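You operate a simulated robot arm through the tools that you are given. There is no shell and no other tool. Be economical: measure what you need, move in short steps, check, and stop when the job is done.

Carry out the task below with a simulated robot arm. There is one attempt and no reset: what you move stays moved.

TASK
Measure tube 57 and put it in the tray that fits its length.
Fine: use the length gauge, switched on; draw its small yellow slider back to OPEN and switch off again.

It is judged by the outcome, as a careful person would: the job done as asked, and still so three seconds after it is handed in. It fails if anything else is knocked over, pushed out of place, dropped, spilled or broken.

THE ROBOT
A 7-joint arm with a two-finger parallel gripper, fixed in place. Base frame: the origin is at the foot of the arm, x ahead of it, y to its left, z up. Lengths are in mm, angles in rad, forces in N, time in s.
With the tool pointing down near the work surface it reaches from about 300 to 700 mm from the base axis. Its first joint turns from -1.152 to 1.152 rad. Payload 1.57 kg.
Tool frame: the origin (TCP) lies between the finger pads and is the grasp point; the fingertips stand 30 mm ahead of it; z points along the fingers, y is the line along which they close. The gripper opens to 110 mm. The fingers are 24 mm wide and 12 mm thick; the gripper's body (48 by 112 mm) begins 78 mm behind the TCP.
Orientation is that of the tool frame in the base frame, as [roll, pitch, yaw] about the fixed x, y, z axes, in that order (R = Rz(yaw) Ry(pitch) Rx(roll)). With the fingers straight down and closing along the base's y, the tool's x points along the base's -x, its y along +y and its z along -z.

THE INTERFACE
- The arm moves only by the tool send_rows. Its argument "series" is a list of rows, each an object (a shift or turn left out is 0, a gripper value left out holds the last) with "travel": the shift along the tool's x, y, z in mm, a list of three; "rotation": the turn, a rotation vector about the tool's x, y, z in rad, a list of three. In form: [{"travel": [dx, dy, dz], "rotation": [wx, wy, wz]}, ...]. A call has 1 to 20 rows; each row is the pose to reach, as a shift and turn from the pose commanded when the call began, along the tool's axes at that moment. "fingers" is the opening, from 0 (shut) to 1 (fully open), set as the call begins (left out, the last holds). A row lasts 0.2 s, in which the tool goes at most 50 mm and 0.15 rad; a call with a longer step from one row to the next is refused whole, and so is a gripper value outside its range. A pose out of reach is approached as far as the arm can. The call stops where the force on the tool passes 70 N (or 10 N more than at its start, if that is more) or the arm is blocked; 0.2 s more then pass. The fingers move at their own pace (about 108 mm/s each) and stop on an object; they squeeze with about 37 N. The grip force told is the motor's: it shows also when the fingers shut on nothing. Time passes only in rows, and 0.2 s behind the last, so rows that repeat a pose let the fingers close. It gives the time, the measured TCP pose, the force on the tool (base axes), the opening and the grip force at its end, in the units of the frame above (readings bear some noise).
- Cameras (640 x 400 px; columns grow to the right, rows downward): "scene" is fixed at [177.7, -408.5, 1402.7]; the picture's right is [0.59, -0.81, 0.00], its down [-0.48, -0.35, -0.80] and it looks along [0.65, 0.47, -0.59] (base axes); focal length 373 px, centre (320, 200). "wrist" rides on the gripper at [-36, 0, -80] in the tool frame; the picture's right is [0.00, -1.00, 0.00], its down [0.97, 0.00, -0.24] and it looks along [0.24, 0.00, 0.97] (tool axes); focal length 218 px, centre (320, 200).
- get_image(camera): a new picture of that camera. No time passes.
- probe_pixels(camera, pixels): there is no depth. For up to 12 entries [column, row, z] of the newest picture of that camera ("zoom" is the newest enlarged one), the place [x, y] in the base frame at which the ray of that pixel passes the height z, good to about 2 mm. No time passes.
- enlarge(camera, box): a new picture of the part [left, top, right, bottom] of that camera's present view, enlarged. No time passes.
- finish_job(): hands the job in; it is judged then, once.

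Work in short steps. Measure before you move; look again where a grasp or a placing could have gone wrong, and mend it. You have 80 turns and 46 pictures in all, the two below and enlarged ones among them. Open the gripper and draw the arm clear of the work before you hand the job in, unless the task says otherwise; then end with one line.

The tools are called as name(argument=value, ...) on one line, values as JSON. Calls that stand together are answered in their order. send_rows: Moves the arm, as the interface text tells. Its arguments: {"type":"object","properties":{"series":{"type":"array"},"fingers":{"type":"number"}},"required":["series"]} The other tools are called the same way: get_image (camera) takes a picture; probe_pixels (camera, pixels) gives the place at which the rays of pixels pass given heights; enlarge (camera, box) takes an enlarged picture of a part of a camera's view; finish_job () hands the job in.

At the start:

```text
time_s: 0.0
position: [389.5, -116.6, 1135.4]
orientation: [3.14, 0.0, -3.141]
force: [-0.3, -0.8, 0.3]
gripper_width: 110.0
finger_force: 0.1
```

scene: 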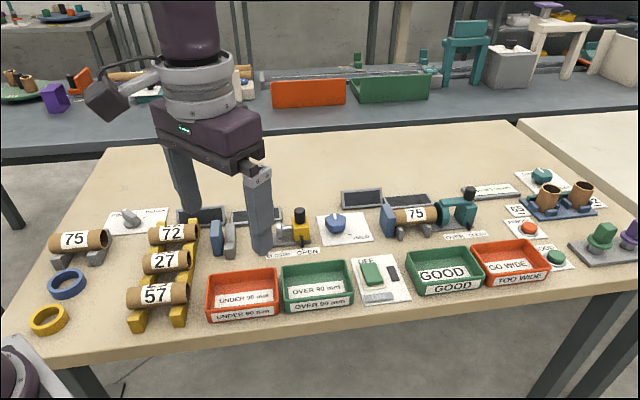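
wrist: 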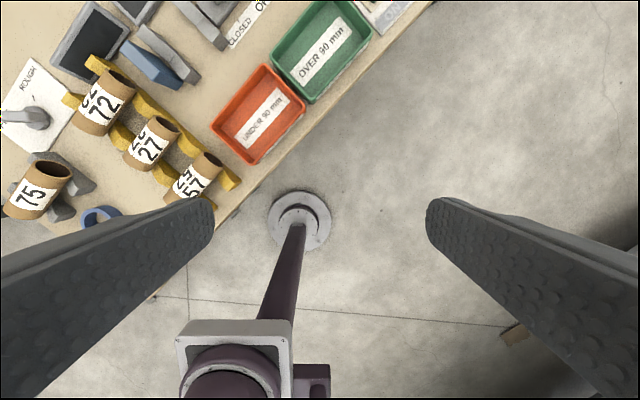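

I start with enlarged views of the left half (tubes, gauge, trays) and the middle (switches, other gauge).

enlarge(camera="scene", box=[20, 180, 220, 340])

enlarge(camera="scene", box=[190, 170, 390, 330])

enlarge(camera="scene", box=[340, 160, 580, 310])

```text
2.50 times, centred on (120, 260) of scene
```

zoom: 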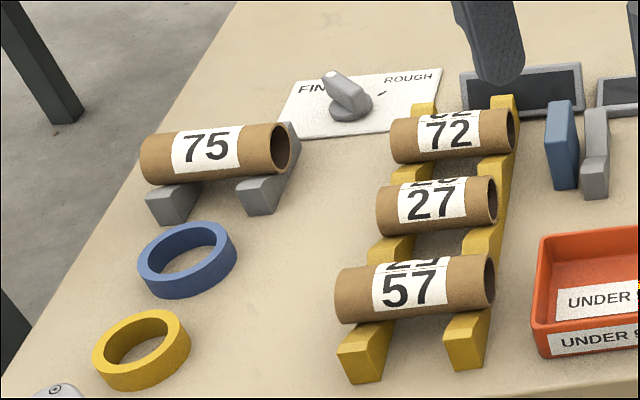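

```text
2.50 times, centred on (290, 250) of scene
```

zoom: 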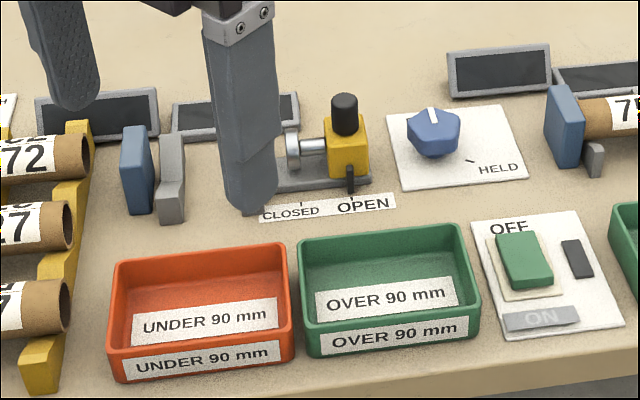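

```text
2.67 times, centred on (460, 235) of scene
```

zoom: 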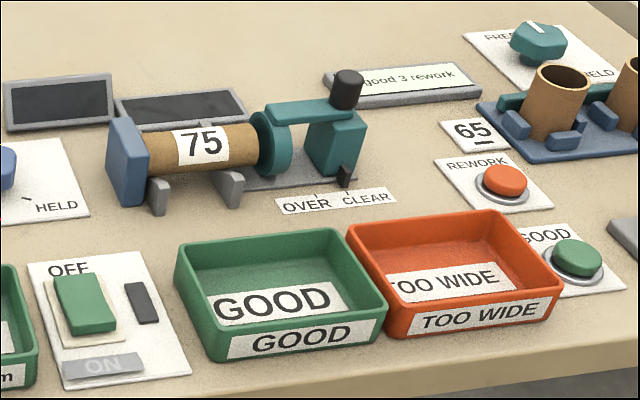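

Mapping positions: tube 57 ends, gauge parts, trays, switches.

get_image(camera="scene")

probe_pixels(camera="scene", pixels=[[128, 297, 875], [186, 293, 875], [229, 250, 834], [300, 215, 900], [243, 295, 834], [317, 288, 834], [372, 272, 845], [378, 297, 840], [335, 225, 850], [132, 220, 845], [225, 235, 860], [306, 243, 840]])

```text
40 pictures are left
```

scene: 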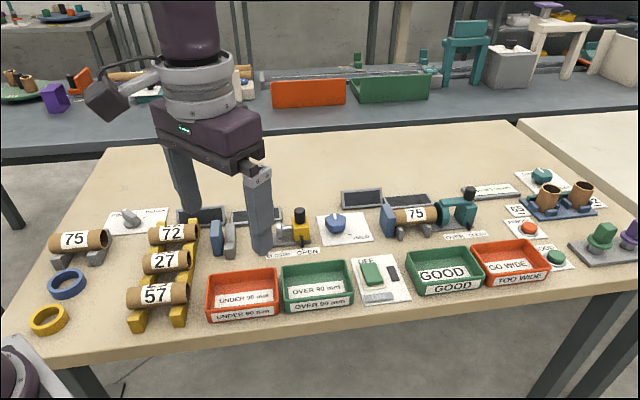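

```text
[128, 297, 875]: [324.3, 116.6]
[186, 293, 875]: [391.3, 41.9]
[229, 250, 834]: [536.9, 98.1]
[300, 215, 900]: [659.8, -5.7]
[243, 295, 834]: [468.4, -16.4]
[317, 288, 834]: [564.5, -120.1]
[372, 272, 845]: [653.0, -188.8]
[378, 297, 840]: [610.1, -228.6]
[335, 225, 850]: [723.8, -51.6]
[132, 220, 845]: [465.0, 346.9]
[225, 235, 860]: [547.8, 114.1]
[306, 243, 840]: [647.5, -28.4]
```

Table's axes are turned: along-bench u ≈ (0.68,-0.735). I turn the tool +0.824 about its z and move above the gauge to look from the wrist.

send_rows(series=[{"travel": [-25, 17, 0], "rotation": [0, 0, 0.103]}, {"travel": [-50, 34, 0], "rotation": [0, 0, 0.206]}, {"travel": [-75, 51, 0], "rotation": [0, 0, 0.309]}, {"travel": [-100, 68, 0], "rotation": [0, 0, 0.412]}, {"travel": [-125, 85, 0], "rotation": [0, 0, 0.515]}, {"travel": [-150, 102, 0], "rotation": [0, 0, 0.618]}, {"travel": [-175, 119, 0], "rotation": [0, 0, 0.721]}, {"travel": [-200, 137, 0], "rotation": [0, 0, 0.824]}, {"travel": [-200, 137, 0], "rotation": [0, 0, 0.824]}], fingers=1)

get_image(camera="wrist")

get_image(camera="scene")

```text
time_s: 2.0
position: [588.4, 21.3, 1134.1]
orientation: [3.141, 0.0, 2.316]
force: [-0.2, -1.0, 0.2]
gripper_width: 109.9
finger_force: 0.0
```

```text
39 pictures are left
```

wrist: 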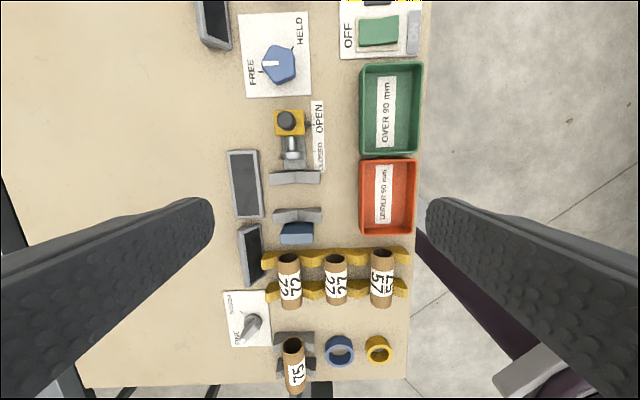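

```text
38 pictures are left
```

scene: 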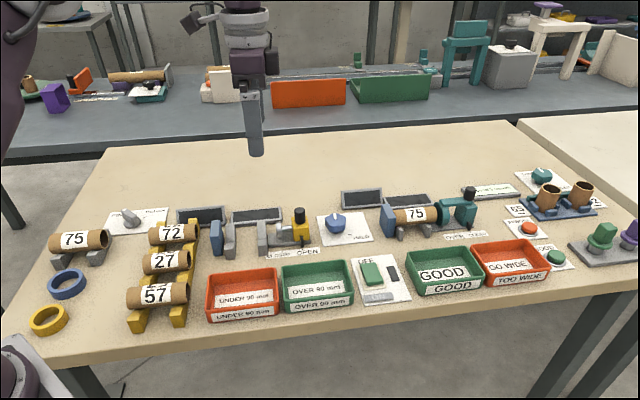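

Clear view now. Enlarging the gauge, the FINE/ROUGH lever and the FREE/HELD knob.

enlarge(camera="wrist", box=[215, 90, 335, 165])

enlarge(camera="wrist", box=[205, 280, 285, 350])

enlarge(camera="scene", box=[90, 190, 290, 315])

enlarge(camera="scene", box=[200, 180, 420, 320])

```text
5.33 times, centred on (275, 128) of wrist
```

zoom: 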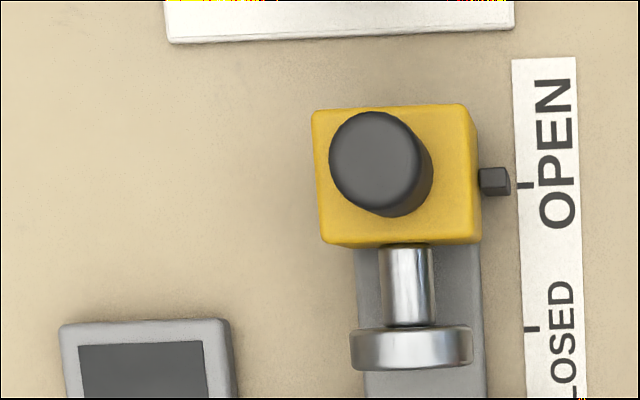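

```text
5.71 times, centred on (245, 315) of wrist
```

zoom: 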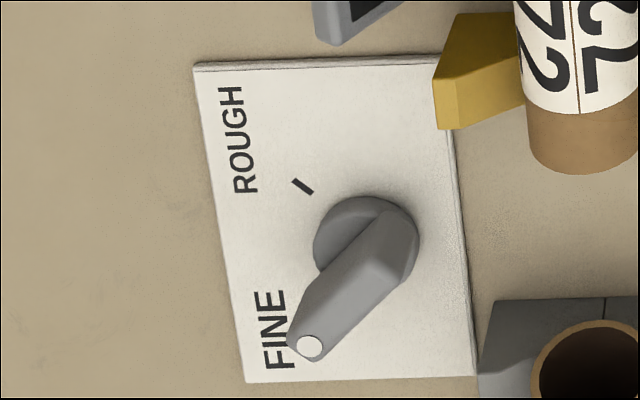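

```text
3.20 times, centred on (190, 252) of scene
```

zoom: 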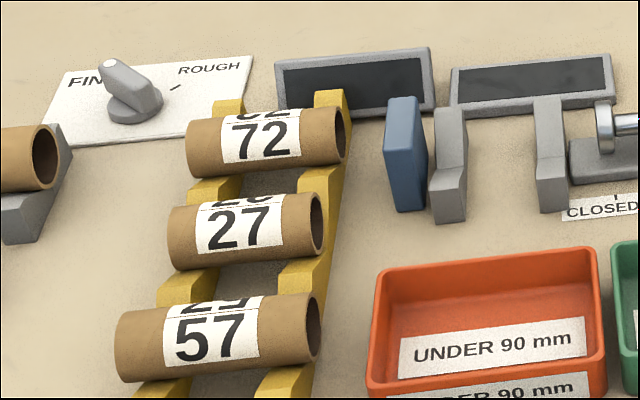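

```text
2.86 times, centred on (310, 250) of scene
```

zoom: 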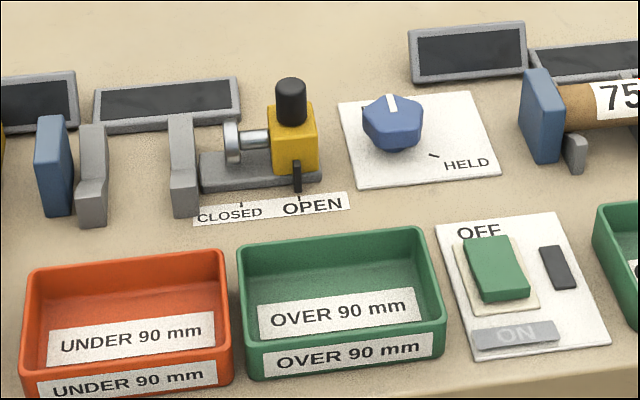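

enlarge(camera="scene", box=[345, 250, 417, 310])

enlarge(camera="wrist", box=[330, 0, 430, 65])

probe_pixels(camera="wrist", pixels=[[379, 30, 850], [291, 122, 890], [292, 155, 870], [297, 177, 860], [297, 215, 860], [296, 230, 870], [381, 258, 874], [381, 303, 874], [387, 197, 836], [388, 111, 836], [281, 64, 850], [412, 30, 836]])

```text
6.67 times, centred on (381, 280) of scene
```

zoom: 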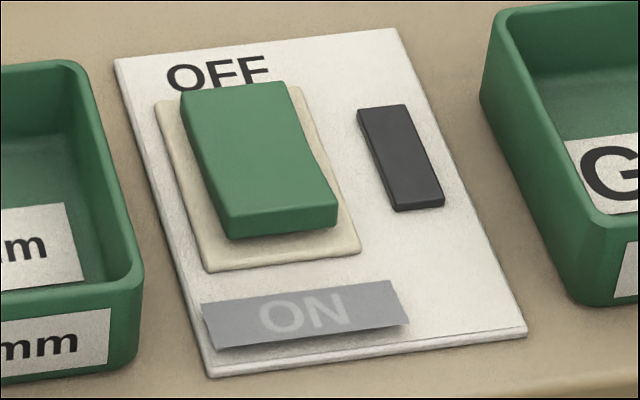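

```text
6.15 times, centred on (380, 32) of wrist
```

zoom: 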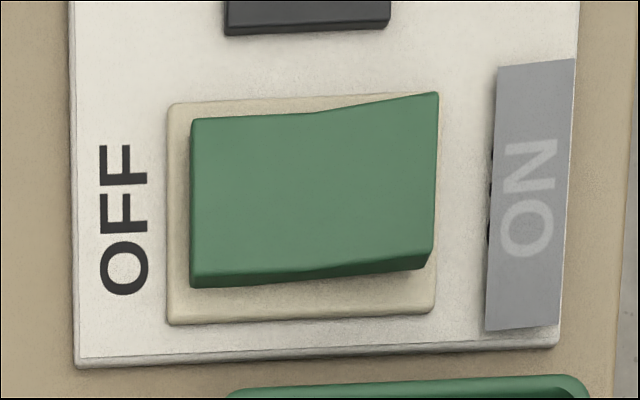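

```text
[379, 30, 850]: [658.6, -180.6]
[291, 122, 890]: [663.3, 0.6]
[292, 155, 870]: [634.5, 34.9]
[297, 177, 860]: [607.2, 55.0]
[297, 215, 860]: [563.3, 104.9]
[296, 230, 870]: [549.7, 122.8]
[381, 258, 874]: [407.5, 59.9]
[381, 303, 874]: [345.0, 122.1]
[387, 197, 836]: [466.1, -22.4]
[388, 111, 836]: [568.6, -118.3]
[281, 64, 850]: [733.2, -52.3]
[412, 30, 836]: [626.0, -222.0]
```

The rocker's ON half is raised (OFF now). Probing its ends and the finer gauge geometry from the scene picture.

probe_pixels(camera="scene", pixels=[[375, 282.5, 855], [375, 282.5, 848], [368.7, 263.2, 845], [376.5, 287.5, 840], [370, 304.5, 836], [386, 199, 836], [302, 208, 905], [302, 219, 885], [282, 230, 870], [213, 254, 834], [271, 214, 880], [231, 222, 870]])

probe_pixels(camera="wrist", pixels=[[400, 30, 855], [360, 30, 845], [291, 122, 895], [379, 31, 848], [296, 243, 865], [296, 243, 885], [297, 178, 870], [292, 158, 875]])

```text
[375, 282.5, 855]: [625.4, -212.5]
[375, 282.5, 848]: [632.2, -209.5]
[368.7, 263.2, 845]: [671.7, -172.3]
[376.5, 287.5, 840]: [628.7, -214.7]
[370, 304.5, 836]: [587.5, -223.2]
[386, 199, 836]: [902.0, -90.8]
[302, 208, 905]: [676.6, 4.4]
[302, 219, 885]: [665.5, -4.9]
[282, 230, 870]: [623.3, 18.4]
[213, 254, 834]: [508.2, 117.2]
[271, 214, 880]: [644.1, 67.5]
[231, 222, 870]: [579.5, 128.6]
```

```text
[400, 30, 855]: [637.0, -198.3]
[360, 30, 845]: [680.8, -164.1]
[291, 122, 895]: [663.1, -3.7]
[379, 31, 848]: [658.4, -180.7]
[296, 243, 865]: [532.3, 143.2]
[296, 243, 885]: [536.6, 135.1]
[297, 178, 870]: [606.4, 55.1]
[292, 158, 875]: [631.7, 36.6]
```

Press point for ON ≈ (643,-196). I shut the fingers and go above it, stopping at tip ≈ 875.

send_rows(fingers=0, series=[{"travel": [-39, -21.5, 0]}, {"travel": [-78, -43, 0]}, {"travel": [-117, -64.5, 0]}, {"travel": [-156, -86, 0]}, {"travel": [-195.3, -107.4, 0]}, {"travel": [-195.3, -107.4, 45]}, {"travel": [-195.3, -107.4, 90]}, {"travel": [-195.3, -107.4, 135]}, {"travel": [-195.3, -107.4, 180]}, {"travel": [-195.3, -107.4, 225]}, {"travel": [-195.3, -107.4, 225]}])

enlarge(camera="scene", box=[320, 210, 440, 310])

```text
time_s: 4.4
position: [643.6, -197.8, 910.9]
orientation: [-3.14, -0.001, 2.317]
force: [0.0, -0.2, -0.1]
gripper_width: 0.1
finger_force: 20.9
out of reach, approached as far as the arm can: row 4, 5, 6, 7
```

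```text
4.00 times, centred on (380, 260) of scene
```

zoom: 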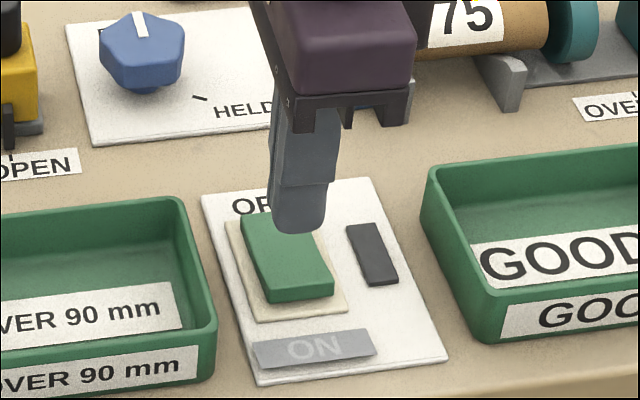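

Tip hangs over the ON half. Descending in small steps.

send_rows(series=[{"travel": [0, 0, 6]}, {"travel": [0, 0, 12]}, {"travel": [0, 0, 16]}, {"travel": [0, 0, 20]}, {"travel": [0, 0, 23]}, {"travel": [0, 0, 26]}])

enlarge(camera="scene", box=[320, 210, 440, 310])

```text
time_s: 5.8
position: [642.3, -196.0, 884.7]
orientation: [-3.141, 0.0, 2.318]
force: [-0.6, -0.4, -0.3]
gripper_width: 0.0
finger_force: 22.0
```

```text
4.00 times, centred on (380, 260) of scene
```

zoom: 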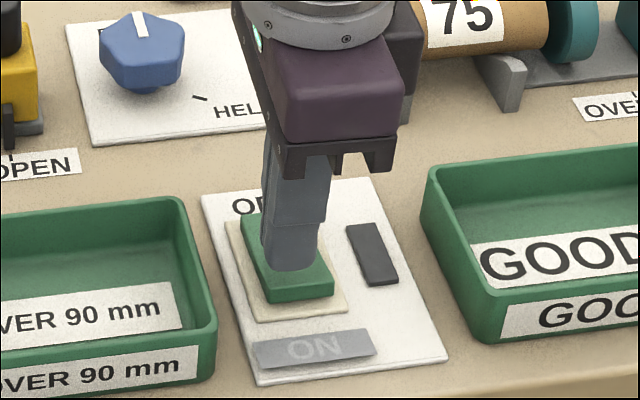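

Not touching yet; shift 5 mm further to the ON end and press further.

send_rows(series=[{"travel": [0, -5, 0]}, {"travel": [0, -5, 3]}, {"travel": [0, -5, 6]}, {"travel": [0, -5, 8]}, {"travel": [0, -5, 10]}])

enlarge(camera="scene", box=[320, 210, 440, 310])

```text
time_s: 7.0
position: [640.2, -198.9, 874.4]
orientation: [3.14, 0.001, 2.316]
force: [0.1, 0.2, 1.0]
gripper_width: 0.2
finger_force: 21.3
```

```text
4.00 times, centred on (380, 260) of scene
```

zoom: 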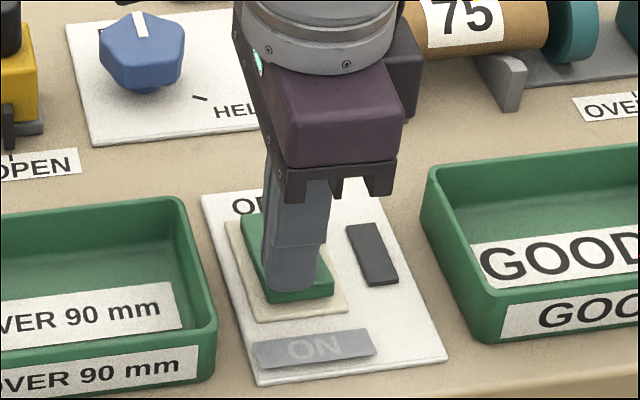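

Still just at the surface (tip ≈ 844.4). Pressing on in 1.5 mm steps.

send_rows(series=[{"travel": [0, 0, 1.5]}, {"travel": [0, 0, 3]}, {"travel": [0, 0, 4.5]}, {"travel": [0, 0, 4.5]}])

enlarge(camera="scene", box=[320, 210, 440, 310])

```text
time_s: 8.0
position: [639.8, -199.8, 870.5]
orientation: [3.141, 0.001, 2.317]
force: [-0.2, -0.9, 0.5]
gripper_width: 0.1
finger_force: 21.0
```

```text
4.00 times, centred on (380, 260) of scene
```

zoom: 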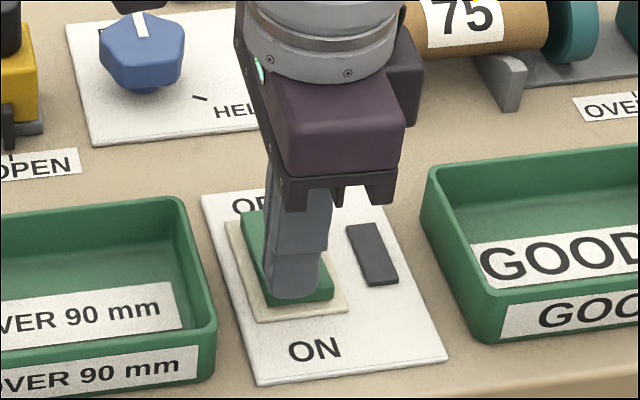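

The ON legend is lit. Rising and moving along the bench to above tube 57, fingers opening to about 66 mm.

send_rows(series=[{"travel": [0, 0, -50]}, {"travel": [0, 0, -100]}, {"travel": [0, 0, -150]}, {"travel": [49, 0, -150]}, {"travel": [98, 0, -150]}, {"travel": [147, 0, -150]}, {"travel": [196, 0, -150]}, {"travel": [245, 0, -150]}, {"travel": [294, 0, -150]}, {"travel": [343, 0, -150]}, {"travel": [392, -3.5, -150]}, {"travel": [392, -3.5, -150]}])

send_rows(series=[{"travel": [0, 0, 0]}, {"travel": [0, 0, 0]}], fingers=0.6)

get_image(camera="wrist")

get_image(camera="scene")

```text
time_s: 10.6
position: [369.4, 83.8, 1021.9]
orientation: [-3.14, 0.0, 2.316]
force: [-0.2, 0.3, 0.3]
gripper_width: 0.0
finger_force: 21.3
```

```text
time_s: 11.2
position: [368.7, 84.7, 1021.9]
orientation: [-3.141, 0.0, 2.318]
force: [1.2, 0.2, 0.0]
gripper_width: 66.2
finger_force: 0.1
```

```text
27 pictures are left
```

wrist: 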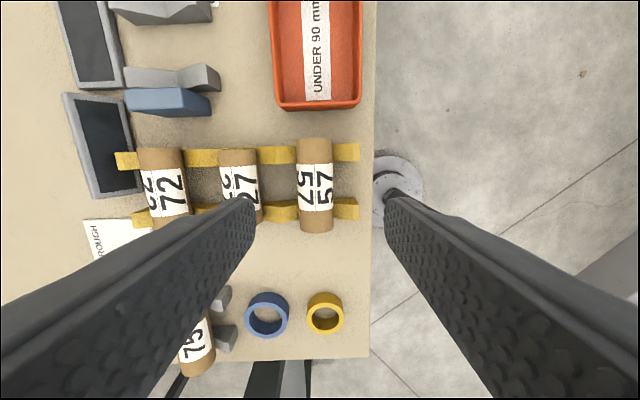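

```text
26 pictures are left
```

scene: 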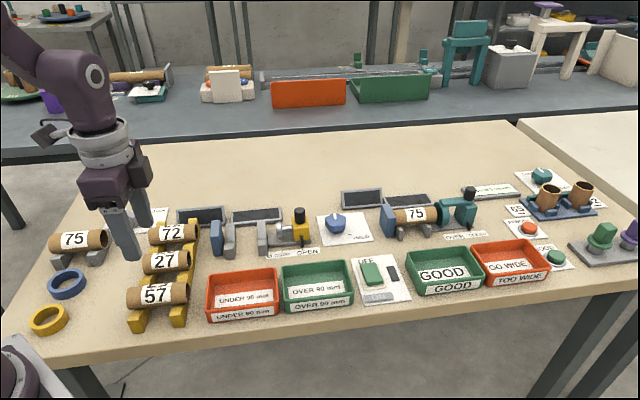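

Triangulating the tube's centre with both cameras at several heights.

probe_pixels(camera="wrist", pixels=[[315, 185, 865], [315, 185, 875], [315, 185, 885], [315, 140, 875], [315, 230, 875], [297, 185, 875], [333, 185, 875], [238, 180, 875], [314, 154, 850], [316, 210, 850]])

probe_pixels(camera="scene", pixels=[[157, 295, 865], [157, 295, 875], [157, 295, 885], [185, 283, 880], [187, 303, 865]])

enlarge(camera="scene", box=[110, 265, 210, 335])

```text
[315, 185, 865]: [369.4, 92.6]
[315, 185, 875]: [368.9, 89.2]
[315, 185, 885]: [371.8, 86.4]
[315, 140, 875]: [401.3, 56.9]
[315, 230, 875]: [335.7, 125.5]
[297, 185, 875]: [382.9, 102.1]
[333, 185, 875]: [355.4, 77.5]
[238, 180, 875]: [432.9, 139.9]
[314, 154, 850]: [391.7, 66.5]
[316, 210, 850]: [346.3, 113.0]
```

```text
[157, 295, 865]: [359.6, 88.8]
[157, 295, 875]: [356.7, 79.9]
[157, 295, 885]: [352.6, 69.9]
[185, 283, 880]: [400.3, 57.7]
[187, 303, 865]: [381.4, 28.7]
```

```text
5.71 times, centred on (160, 300) of scene
```

zoom: 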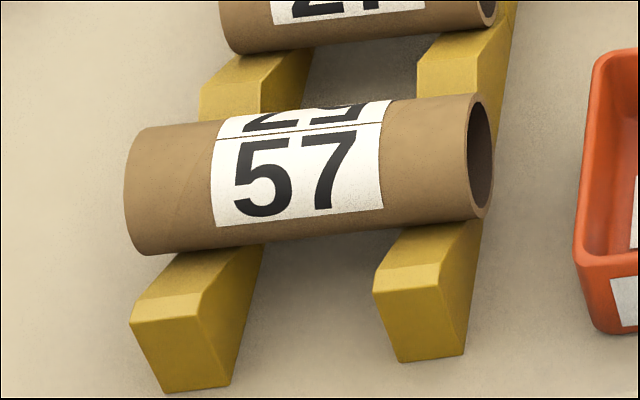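

Axis ≈ (369.5, 93), z ≈ 860. Adjusting by (+6.4, +6) in tool axes and descending halfway.

send_rows(series=[{"travel": [6.4, 6, 30]}, {"travel": [6.4, 6, 70]}, {"travel": [6.4, 6, 90]}, {"travel": [6.4, 6, 90]}])

get_image(camera="wrist")

enlarge(camera="scene", box=[90, 220, 230, 330])

```text
time_s: 12.2
position: [367.8, 93.6, 928.4]
orientation: [3.141, -0.001, 2.318]
force: [0.5, -0.2, -0.1]
gripper_width: 66.0
finger_force: 0.0
```

```text
24 pictures are left
```

wrist: 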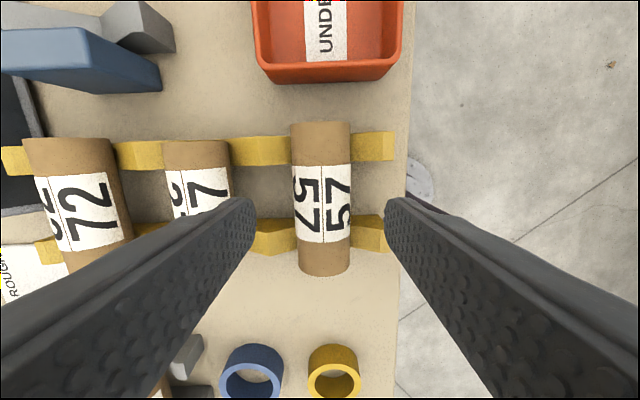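

```text
3.64 times, centred on (160, 275) of scene
```

zoom: 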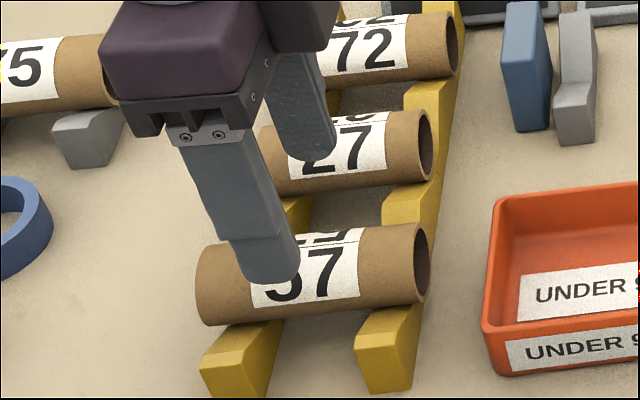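

Tube centred at column 320, rows 122–276. Descending to z ≈ 870 and closing.

send_rows(series=[{"travel": [0, 0, 25]}, {"travel": [0, 0, 45]}, {"travel": [0, 0, 58]}, {"travel": [0, 0, 58]}])

send_rows(series=[{"travel": [0, 0, 0]}, {"travel": [0, 0, 0]}, {"travel": [0, 0, 0]}], fingers=0)

send_rows(series=[{"travel": [0, 0, -20]}, {"travel": [0, 0, -60]}, {"travel": [0, 0, -100]}, {"travel": [0, 0, -130]}, {"travel": [0, 0, -130]}])

get_image(camera="scene")

get_image(camera="wrist")

```text
time_s: 13.2
position: [369.5, 95.0, 872.5]
orientation: [-3.141, 0.0, 2.318]
force: [0.8, -0.7, 0.6]
gripper_width: 65.9
finger_force: 0.1
```

```text
time_s: 14.0
position: [369.2, 93.4, 873.5]
orientation: [-3.14, 0.002, 2.318]
force: [0.2, 0.1, 0.3]
gripper_width: 38.3
finger_force: 36.8
```

```text
time_s: 15.2
position: [369.8, 90.3, 1002.3]
orientation: [3.142, -0.001, 2.32]
force: [-0.7, -0.4, -1.1]
gripper_width: 38.1
finger_force: 36.8
```

```text
22 pictures are left
```

scene: 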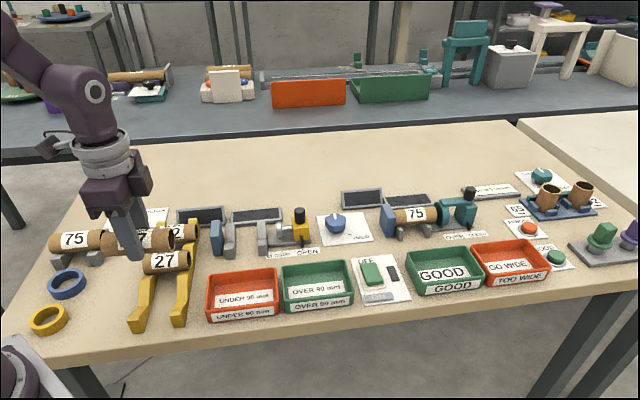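

```text
21 pictures are left
```

wrist: 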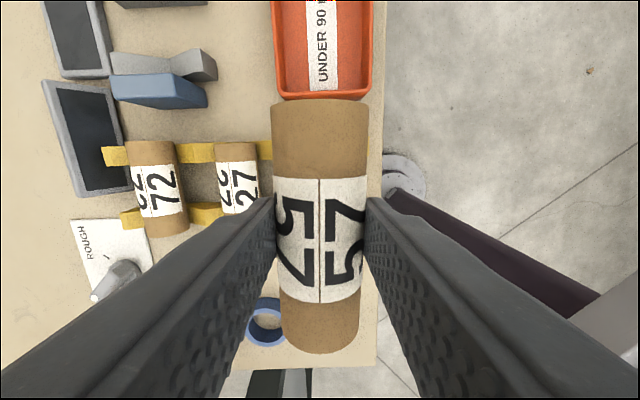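

Held at 38 mm. The switch's ON plate looks grey again; checking switch and displays.

enlarge(camera="scene", box=[170, 175, 420, 320])

```text
2.56 times, centred on (295, 248) of scene
```

zoom: 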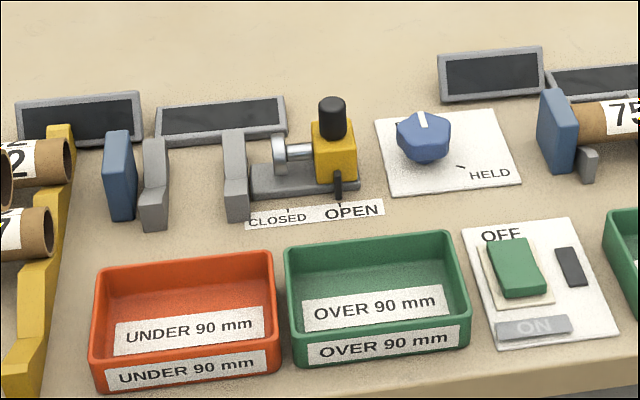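

The rocker sprang back to OFF; I'll press it deeper later. First I move toward the gauge at a safe height with a view of its cradles.

send_rows(series=[{"travel": [-22, 22, -10]}, {"travel": [-44, 44, -20]}, {"travel": [-65, 67, -30]}, {"travel": [-65, 67, -30]}])

get_image(camera="wrist")

```text
time_s: 16.2
position: [465.5, 89.8, 1032.1]
orientation: [3.141, 0.0, 2.318]
force: [-0.2, -0.2, -0.2]
gripper_width: 38.0
finger_force: 37.0
```

```text
19 pictures are left
```

wrist: 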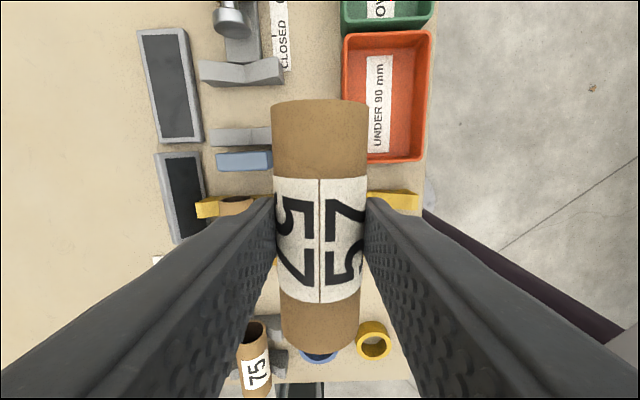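

enlarge(camera="wrist", box=[185, 0, 305, 180])

```text
2.22 times, centred on (245, 90) of wrist
```

zoom: 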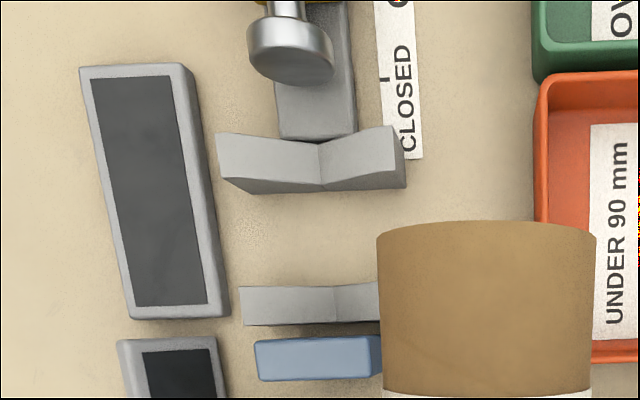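

probe_pixels(camera="zoom", pixels=[[320, 142, 842], [322, 188, 842], [320, 142, 852], [322, 188, 852], [333, 290, 842], [337, 322, 842], [310, 338, 885], [310, 338, 875], [318, 140, 840], [290, 83, 860], [290, 83, 870], [310, 380, 885]])

```text
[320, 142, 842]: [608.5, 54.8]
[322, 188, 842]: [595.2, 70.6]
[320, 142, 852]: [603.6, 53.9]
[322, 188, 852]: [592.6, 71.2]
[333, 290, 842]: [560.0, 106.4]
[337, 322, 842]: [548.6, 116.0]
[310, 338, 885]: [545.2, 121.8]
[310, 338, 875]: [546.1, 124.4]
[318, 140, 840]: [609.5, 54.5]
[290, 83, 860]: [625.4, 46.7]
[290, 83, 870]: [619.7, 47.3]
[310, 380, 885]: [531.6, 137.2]
```

Gauge axis v ≈ 484, free gap u ≈ 280–388; target TCP ≈ (581,83). Moving above and down to z ≈ 930.

send_rows(series=[{"travel": [-28, 27, 0]}, {"travel": [-56, 54, 0]}, {"travel": [-83.4, 80.6, 0]}, {"travel": [-83.4, 80.6, 40]}, {"travel": [-83.4, 80.6, 80]}, {"travel": [-83.4, 80.6, 102]}, {"travel": [-83.4, 80.6, 102]}])

enlarge(camera="scene", box=[180, 150, 340, 270])

get_image(camera="wrist")

```text
time_s: 17.8
position: [581.8, 85.9, 929.1]
orientation: [-3.141, 0.001, 2.318]
force: [0.4, -0.1, -0.4]
gripper_width: 38.2
finger_force: 37.2
```

```text
3.33 times, centred on (260, 210) of scene
```

zoom: 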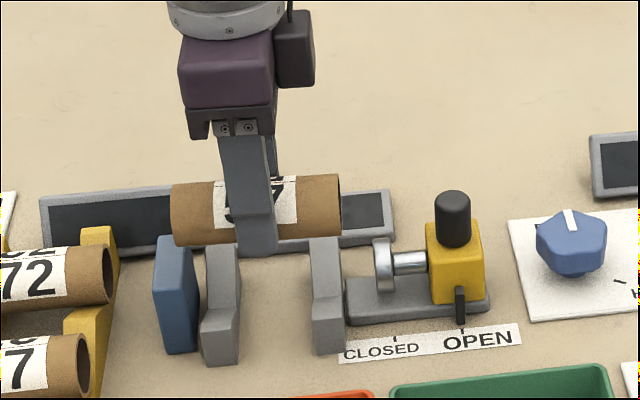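

```text
16 pictures are left
```

wrist: 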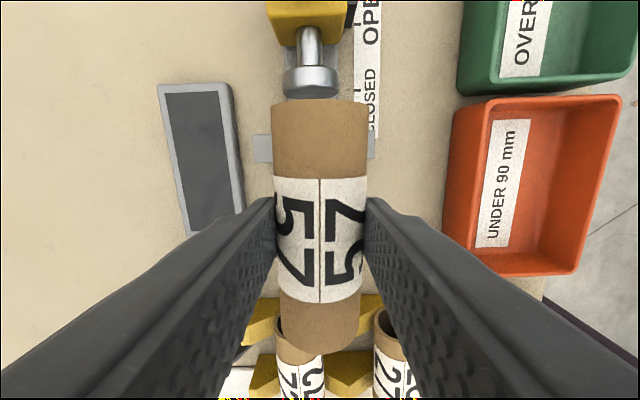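

Checking the tube's left end against the anvil face before lowering.

probe_pixels(camera="zoom", pixels=[[172, 213, 917], [341, 205, 917], [192, 238, 885], [192, 238, 875], [198, 345, 836], [372, 268, 860], [340, 178, 936], [340, 232, 898], [180, 185, 936]])

```text
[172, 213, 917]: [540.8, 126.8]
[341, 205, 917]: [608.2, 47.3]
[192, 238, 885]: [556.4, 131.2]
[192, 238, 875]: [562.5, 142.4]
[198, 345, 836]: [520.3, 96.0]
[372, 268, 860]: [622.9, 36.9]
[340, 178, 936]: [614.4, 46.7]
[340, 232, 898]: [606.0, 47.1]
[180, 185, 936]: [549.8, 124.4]
```

Tube's left end (u≈278) would hit the anvil face (u≈282); shifting 7 mm toward the slider, then lowering to z ≈ 893.

send_rows(series=[{"travel": [-7, -1, 0]}, {"travel": [-7, -1, 0]}, {"travel": [-7, -1, 20]}, {"travel": [-7, -1, 36]}, {"travel": [-7, -1, 36]}])

enlarge(camera="scene", box=[190, 180, 330, 270])

```text
time_s: 19.0
position: [585.2, 81.5, 896.3]
orientation: [3.141, 0.0, 2.319]
force: [-0.1, -0.7, -1.3]
gripper_width: 38.1
finger_force: 36.6
```

```text
4.44 times, centred on (260, 225) of scene
```

zoom: 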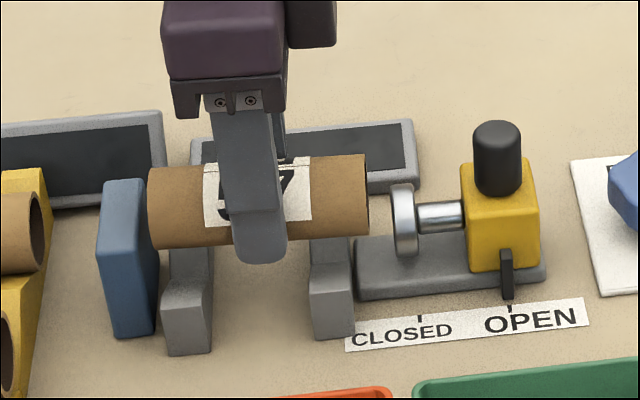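

Tube sits clear between anvil and disc. Lowering slowly until the cradles take it.

send_rows(series=[{"travel": [0, 0, 8]}, {"travel": [0, 0, 14]}, {"travel": [0, 0, 18]}, {"travel": [0, 0, 20]}, {"travel": [0, 0, 20]}])

```text
time_s: 20.2
position: [584.1, 80.0, 875.0]
orientation: [3.14, 0.004, 2.319]
force: [1.6, 1.2, 4.3]
gripper_width: 38.1
finger_force: 37.0
```

send_rows(series=[{"travel": [0, 0, 1]}, {"travel": [0, 0, 2]}, {"travel": [0, 0, 2]}])

enlarge(camera="scene", box=[190, 180, 330, 270])

```text
time_s: 21.0
position: [584.5, 80.1, 874.6]
orientation: [3.138, 0.003, 2.319]
force: [9.0, 6.4, 21.1]
gripper_width: 38.3
finger_force: 36.5
```

```text
4.44 times, centred on (260, 225) of scene
```

zoom: 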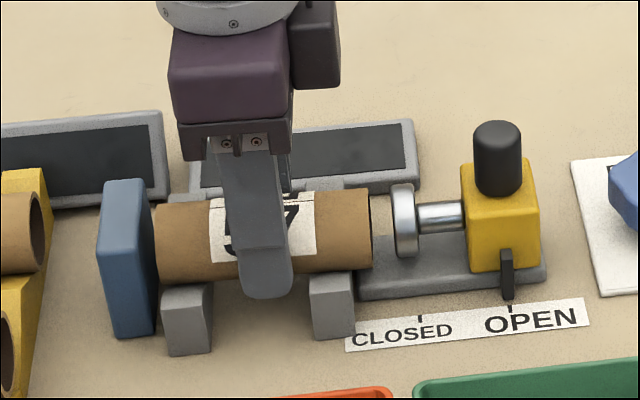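

Seated on both cradles (21 N). Easing off, opening modestly, rising.

send_rows(series=[{"travel": [0, 0.7, -2.5]}, {"travel": [0, 0.7, -2.5]}])

send_rows(series=[{"travel": [0, 0, 0]}, {"travel": [0, 0, 0]}, {"travel": [0, 0, -20]}, {"travel": [0, 0, -60]}, {"travel": [0, 0, -105]}, {"travel": [0, 0, -150]}], fingers=0.47)

get_image(camera="wrist")

```text
time_s: 21.6
position: [582.6, 80.7, 874.3]
orientation: [-3.14, -0.003, 2.319]
force: [5.2, 2.9, 6.9]
gripper_width: 38.2
finger_force: 36.8
```

```text
time_s: 23.0
position: [581.3, 80.3, 1024.4]
orientation: [-3.141, 0.0, 2.318]
force: [0.5, 0.0, 0.2]
gripper_width: 51.7
finger_force: 0.0
```

```text
13 pictures are left
```

wrist: 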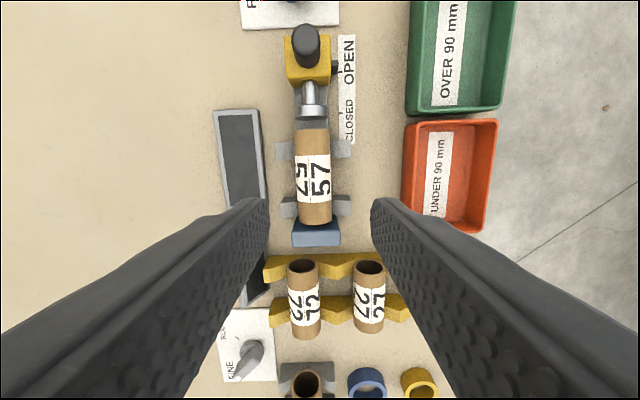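

Tube is on the gauge. Back to the switch with shut fingers, down to just above the ON half.

send_rows(fingers=0, series=[{"travel": [-41, -24.4, 0]}, {"travel": [-82, -48.8, 0]}, {"travel": [-123, -73.2, 0]}, {"travel": [-164, -97.6, 0]}, {"travel": [-205, -122, 0]}, {"travel": [-245, -146.2, 0]}, {"travel": [-245, -146.2, 45]}, {"travel": [-245, -146.2, 90]}, {"travel": [-245, -146.2, 135]}, {"travel": [-245, -146.2, 145]}, {"travel": [-245, -146.2, 145]}])

send_rows(series=[{"travel": [0, 0, 3]}, {"travel": [0, 0, 6]}, {"travel": [0, 0, 8]}, {"travel": [0, 0, 10]}, {"travel": [0, 0, 10]}])

```text
time_s: 25.4
position: [642.7, -200.8, 878.5]
orientation: [3.14, 0.0, 2.318]
force: [0.5, 0.1, -0.9]
gripper_width: 0.0
finger_force: 21.9
```

```text
time_s: 26.6
position: [644.4, -199.8, 869.3]
orientation: [-3.14, 0.0, 2.316]
force: [-0.5, 0.2, 0.3]
gripper_width: 0.1
finger_force: 21.1
```

send_rows(series=[{"travel": [0, -3, 0]}, {"travel": [0, -3, 1.5]}, {"travel": [0, -3, 3]}, {"travel": [0, -3, 4]}, {"travel": [0, -3, 4]}])

```text
time_s: 27.8
position: [643.2, -200.7, 866.9]
orientation: [3.139, 0.003, 2.319]
force: [4.2, -4.4, 16.7]
gripper_width: 0.1
finger_force: 21.1
```

Now 17 N: pressed home. A bit more, then lift and look.

send_rows(series=[{"travel": [0, 0, 1]}, {"travel": [0, 0, 1.5]}, {"travel": [0, 0, 1.5]}, {"travel": [0, 0, -20]}, {"travel": [0, 0, -60]}, {"travel": [0, 0, -100]}, {"travel": [0, 0, -100]}])

enlarge(camera="scene", box=[180, 170, 430, 320])

```text
time_s: 29.4
position: [641.5, -201.3, 964.9]
orientation: [3.141, 0.001, 2.319]
force: [-0.3, -0.1, 0.4]
gripper_width: 0.1
finger_force: 21.0
```

```text
2.56 times, centred on (305, 245) of scene
```

zoom: 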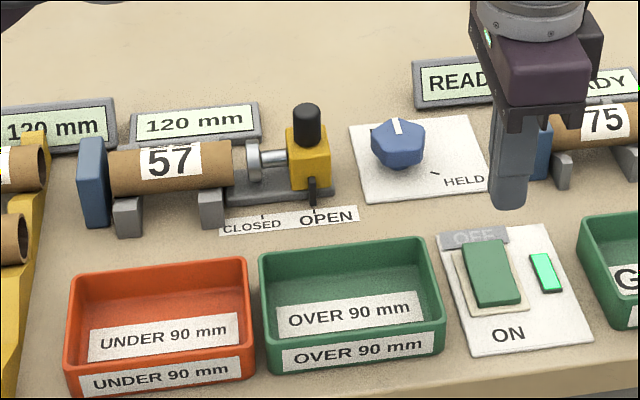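

Gauge is on (reads 120 mm open). Moving above the black knob of the slider, fingers opening slightly.

send_rows(fingers=0.45, series=[{"travel": [27, 30, -35]}, {"travel": [54, 60, -35]}, {"travel": [80, 90, -35]}, {"travel": [107, 120, -35]}, {"travel": [133, 151, -35]}, {"travel": [133, 151, -35]}])

get_image(camera="wrist")

```text
refused: row 1 steps farther than a row can; nothing moved
```

```text
11 pictures are left
```

wrist: 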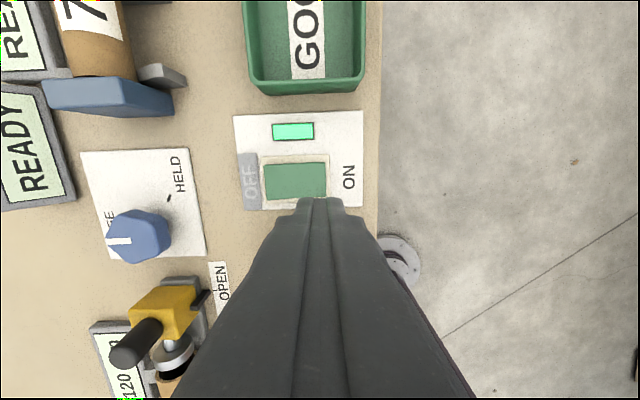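

send_rows(fingers=0.45, series=[{"travel": [0, 0, -35]}, {"travel": [27, 30, -35]}, {"travel": [54, 60, -35]}, {"travel": [80, 90, -35]}, {"travel": [107, 120, -35]}, {"travel": [133, 151, -35]}, {"travel": [133, 151, -35]}])

get_image(camera="wrist")

```text
time_s: 31.0
position: [661.3, 0.5, 998.2]
orientation: [-3.141, -0.001, 2.317]
force: [0.2, 0.3, 0.3]
gripper_width: 49.7
finger_force: 0.0
```

```text
10 pictures are left
```

wrist: 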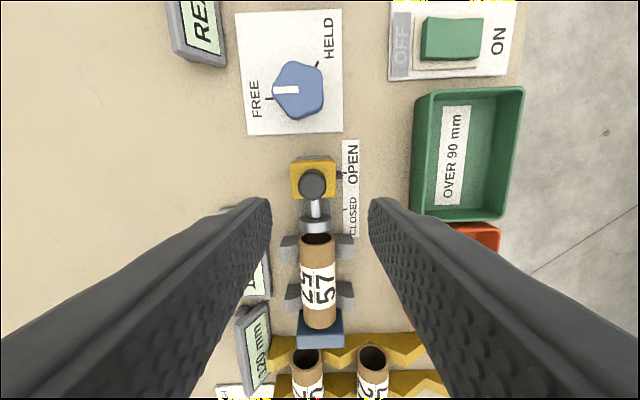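

Knob at (313,184) → shift (-6.4, +5.6), descend to z ≈ 919 (tips ≈ 889), then check.

send_rows(series=[{"travel": [-6.4, 5.6, 0]}, {"travel": [-6.4, 5.6, 30]}, {"travel": [-6.4, 5.6, 60]}, {"travel": [-6.4, 5.6, 72]}, {"travel": [-6.4, 5.6, 78]}, {"travel": [-6.4, 5.6, 78]}])

enlarge(camera="scene", box=[240, 160, 360, 250])

```text
time_s: 32.4
position: [670.6, -1.3, 922.3]
orientation: [-3.14, 0.001, 2.318]
force: [-0.8, 0.0, 0.2]
gripper_width: 49.3
finger_force: 0.0
```

```text
4.44 times, centred on (300, 205) of scene
```

zoom: 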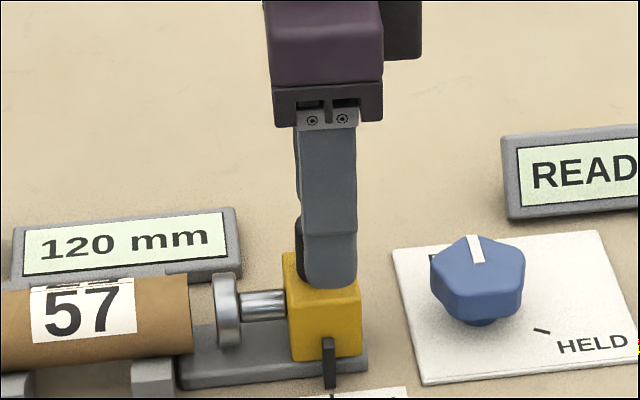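

Fingers straddle the knob, ~4 mm too far right; correct and close.

send_rows(series=[{"travel": [4, 0, 2]}, {"travel": [4, 0, 2]}])

send_rows(fingers=0, series=[{"travel": [0, 0, 0]}, {"travel": [0, 0, 0]}, {"travel": [0, 0, 0]}])

send_rows(series=[{"travel": [4, 0, 0]}, {"travel": [8, 0, 0]}, {"travel": [12, 0, 0]}, {"travel": [12, 0, 0]}])

enlarge(camera="scene", box=[190, 160, 350, 270])

```text
time_s: 33.0
position: [667.5, 0.8, 920.8]
orientation: [-3.141, 0.0, 2.317]
force: [-0.2, 0.1, 0.0]
gripper_width: 49.6
finger_force: 0.0
```

```text
time_s: 33.8
position: [667.9, 3.5, 921.3]
orientation: [3.138, 0.0, 2.32]
force: [15.3, 16.3, -5.3]
gripper_width: 22.8
finger_force: 34.9
```

```text
time_s: 34.8
position: [660.6, 11.5, 920.8]
orientation: [3.138, 0.0, 2.32]
force: [22.3, 21.8, 2.7]
gripper_width: 22.7
finger_force: 35.7
```

```text
3.64 times, centred on (270, 215) of scene
```

zoom: 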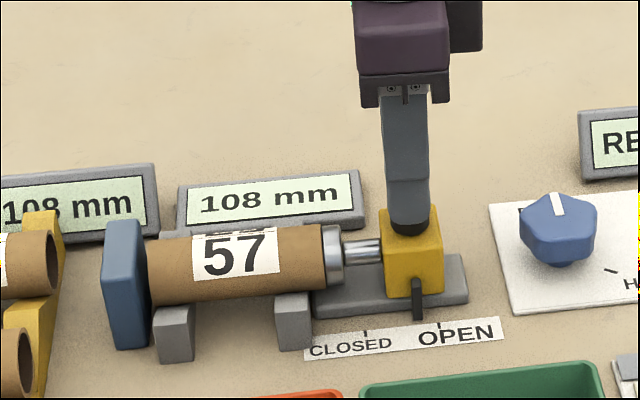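

Reads 108 mm after 12 mm of travel, sideways strain ~30 N; relieve sideways by 3 mm and continue closing.

send_rows(series=[{"travel": [0, 3, 0]}, {"travel": [2, 3, 0]}, {"travel": [4, 3, 0]}, {"travel": [6, 3, 0]}, {"travel": [6, 3, 0]}])

send_rows(series=[{"travel": [2, 0, 0]}, {"travel": [4, 0, 0]}, {"travel": [4, 0, 0]}])

enlarge(camera="scene", box=[190, 160, 350, 270])

```text
time_s: 36.0
position: [656.4, 14.8, 922.3]
orientation: [-3.139, 0.003, 2.315]
force: [-1.5, -3.8, 14.2]
gripper_width: 22.6
finger_force: 35.4
```

```text
time_s: 36.8
position: [656.3, 16.5, 922.7]
orientation: [-3.139, 0.005, 2.318]
force: [8.5, -28.9, 2.8]
gripper_width: 22.8
finger_force: 35.6
```

```text
3.64 times, centred on (270, 215) of scene
```

zoom: 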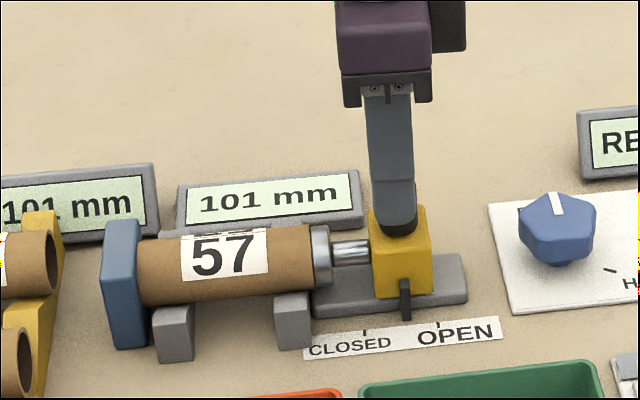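

27 N along the axis: tube is pinched between anvil and disc, reading 101 mm → OVER 90. Drawing the slider back to OPEN.

send_rows(series=[{"travel": [-4, -1, 0]}, {"travel": [-8, -1, 0]}, {"travel": [-12, -1, 0]}, {"travel": [-16, -1, 0]}, {"travel": [-20, -1, 0]}, {"travel": [-22, -1, 0]}, {"travel": [-23, -1, 0]}, {"travel": [-23, -1, 0]}])

enlarge(camera="scene", box=[190, 160, 350, 270])

```text
time_s: 38.6
position: [667.5, 3.4, 920.0]
orientation: [3.14, -0.005, 2.32]
force: [-20.8, 9.0, 15.7]
gripper_width: 22.9
finger_force: 35.5
```

```text
3.64 times, centred on (270, 215) of scene
```

zoom: 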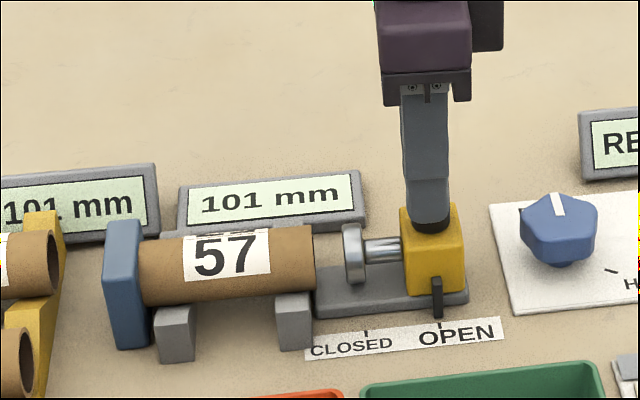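

Pointer is at OPEN. Easing the pull, releasing the knob and rising.

send_rows(series=[{"travel": [1, 0, 0]}, {"travel": [1, 0, 0]}])

send_rows(fingers=0.45, series=[{"travel": [0, 0, 0]}, {"travel": [0, 0, 0]}, {"travel": [0, 0, -40]}, {"travel": [0, 0, -80]}, {"travel": [0, 0, -80]}])

```text
time_s: 39.2
position: [668.9, 2.6, 920.4]
orientation: [3.14, -0.002, 2.318]
force: [-15.3, 12.9, 2.4]
gripper_width: 22.8
finger_force: 36.0
```

```text
time_s: 40.4
position: [669.1, 3.4, 1000.9]
orientation: [3.141, 0.001, 2.317]
force: [-0.6, 0.7, 0.3]
gripper_width: 49.4
finger_force: 0.1
```

Moving above the tube for a centring look.

send_rows(series=[{"travel": [40, -3, 0]}, {"travel": [80, -6, 0]}, {"travel": [118.2, -8.7, 0]}, {"travel": [118.2, -8.7, 40]}, {"travel": [118.2, -8.7, 60]}, {"travel": [118.2, -8.7, 60]}])

get_image(camera="wrist")

```text
time_s: 41.8
position: [580.3, 83.6, 938.5]
orientation: [-3.141, -0.001, 2.318]
force: [0.1, 0.2, 0.2]
gripper_width: 49.4
finger_force: 0.0
```

```text
5 pictures are left
```

wrist: 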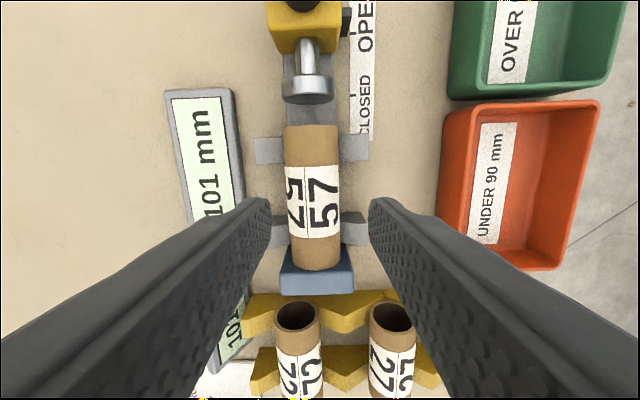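

Tube centre at column 312.5 (5 mm off), cradle gap centre ~5 mm toward the slider: correcting (-5,+5), descending to z ≈ 874 and gripping.

send_rows(series=[{"travel": [-5, 5, 0]}, {"travel": [-5, 5, 0]}, {"travel": [-5, 5, 25]}, {"travel": [-5, 5, 50]}, {"travel": [-5, 5, 64]}, {"travel": [-5, 5, 64]}])

send_rows(fingers=0, series=[{"travel": [0, 0, 0]}, {"travel": [0, 0, 0]}, {"travel": [0, 0, 0]}])

```text
time_s: 43.2
position: [590.0, 81.8, 877.7]
orientation: [3.141, 0.001, 2.319]
force: [1.0, 0.1, -0.5]
gripper_width: 49.5
finger_force: 0.0
```

```text
time_s: 44.0
position: [590.1, 82.4, 877.1]
orientation: [-3.141, 0.002, 2.317]
force: [1.8, -1.9, 4.9]
gripper_width: 36.9
finger_force: 37.2
```

Gripped (36.9 mm). Lifting and carrying over the OVER 90 tray (centre ≈ (566,-119)).

send_rows(series=[{"travel": [-2, 0, -15]}, {"travel": [-2, 0, -60]}, {"travel": [-2, 0, -105]}, {"travel": [-2, 0, -130]}, {"travel": [-34, -32, -130]}, {"travel": [-66, -64, -130]}, {"travel": [-98, -96, -130]}, {"travel": [-120, -128, -130]}, {"travel": [-138, -154.3, -130]}, {"travel": [-138, -154.3, -130]}])

get_image(camera="wrist")

```text
time_s: 46.2
position: [569.8, -123.8, 1007.1]
orientation: [3.141, 0.0, 2.318]
force: [-0.1, 0.2, -0.8]
gripper_width: 38.4
finger_force: 36.8
```

```text
4 pictures are left
```

wrist: 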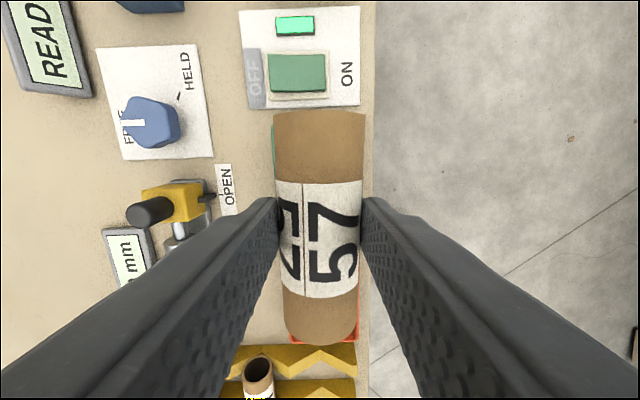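

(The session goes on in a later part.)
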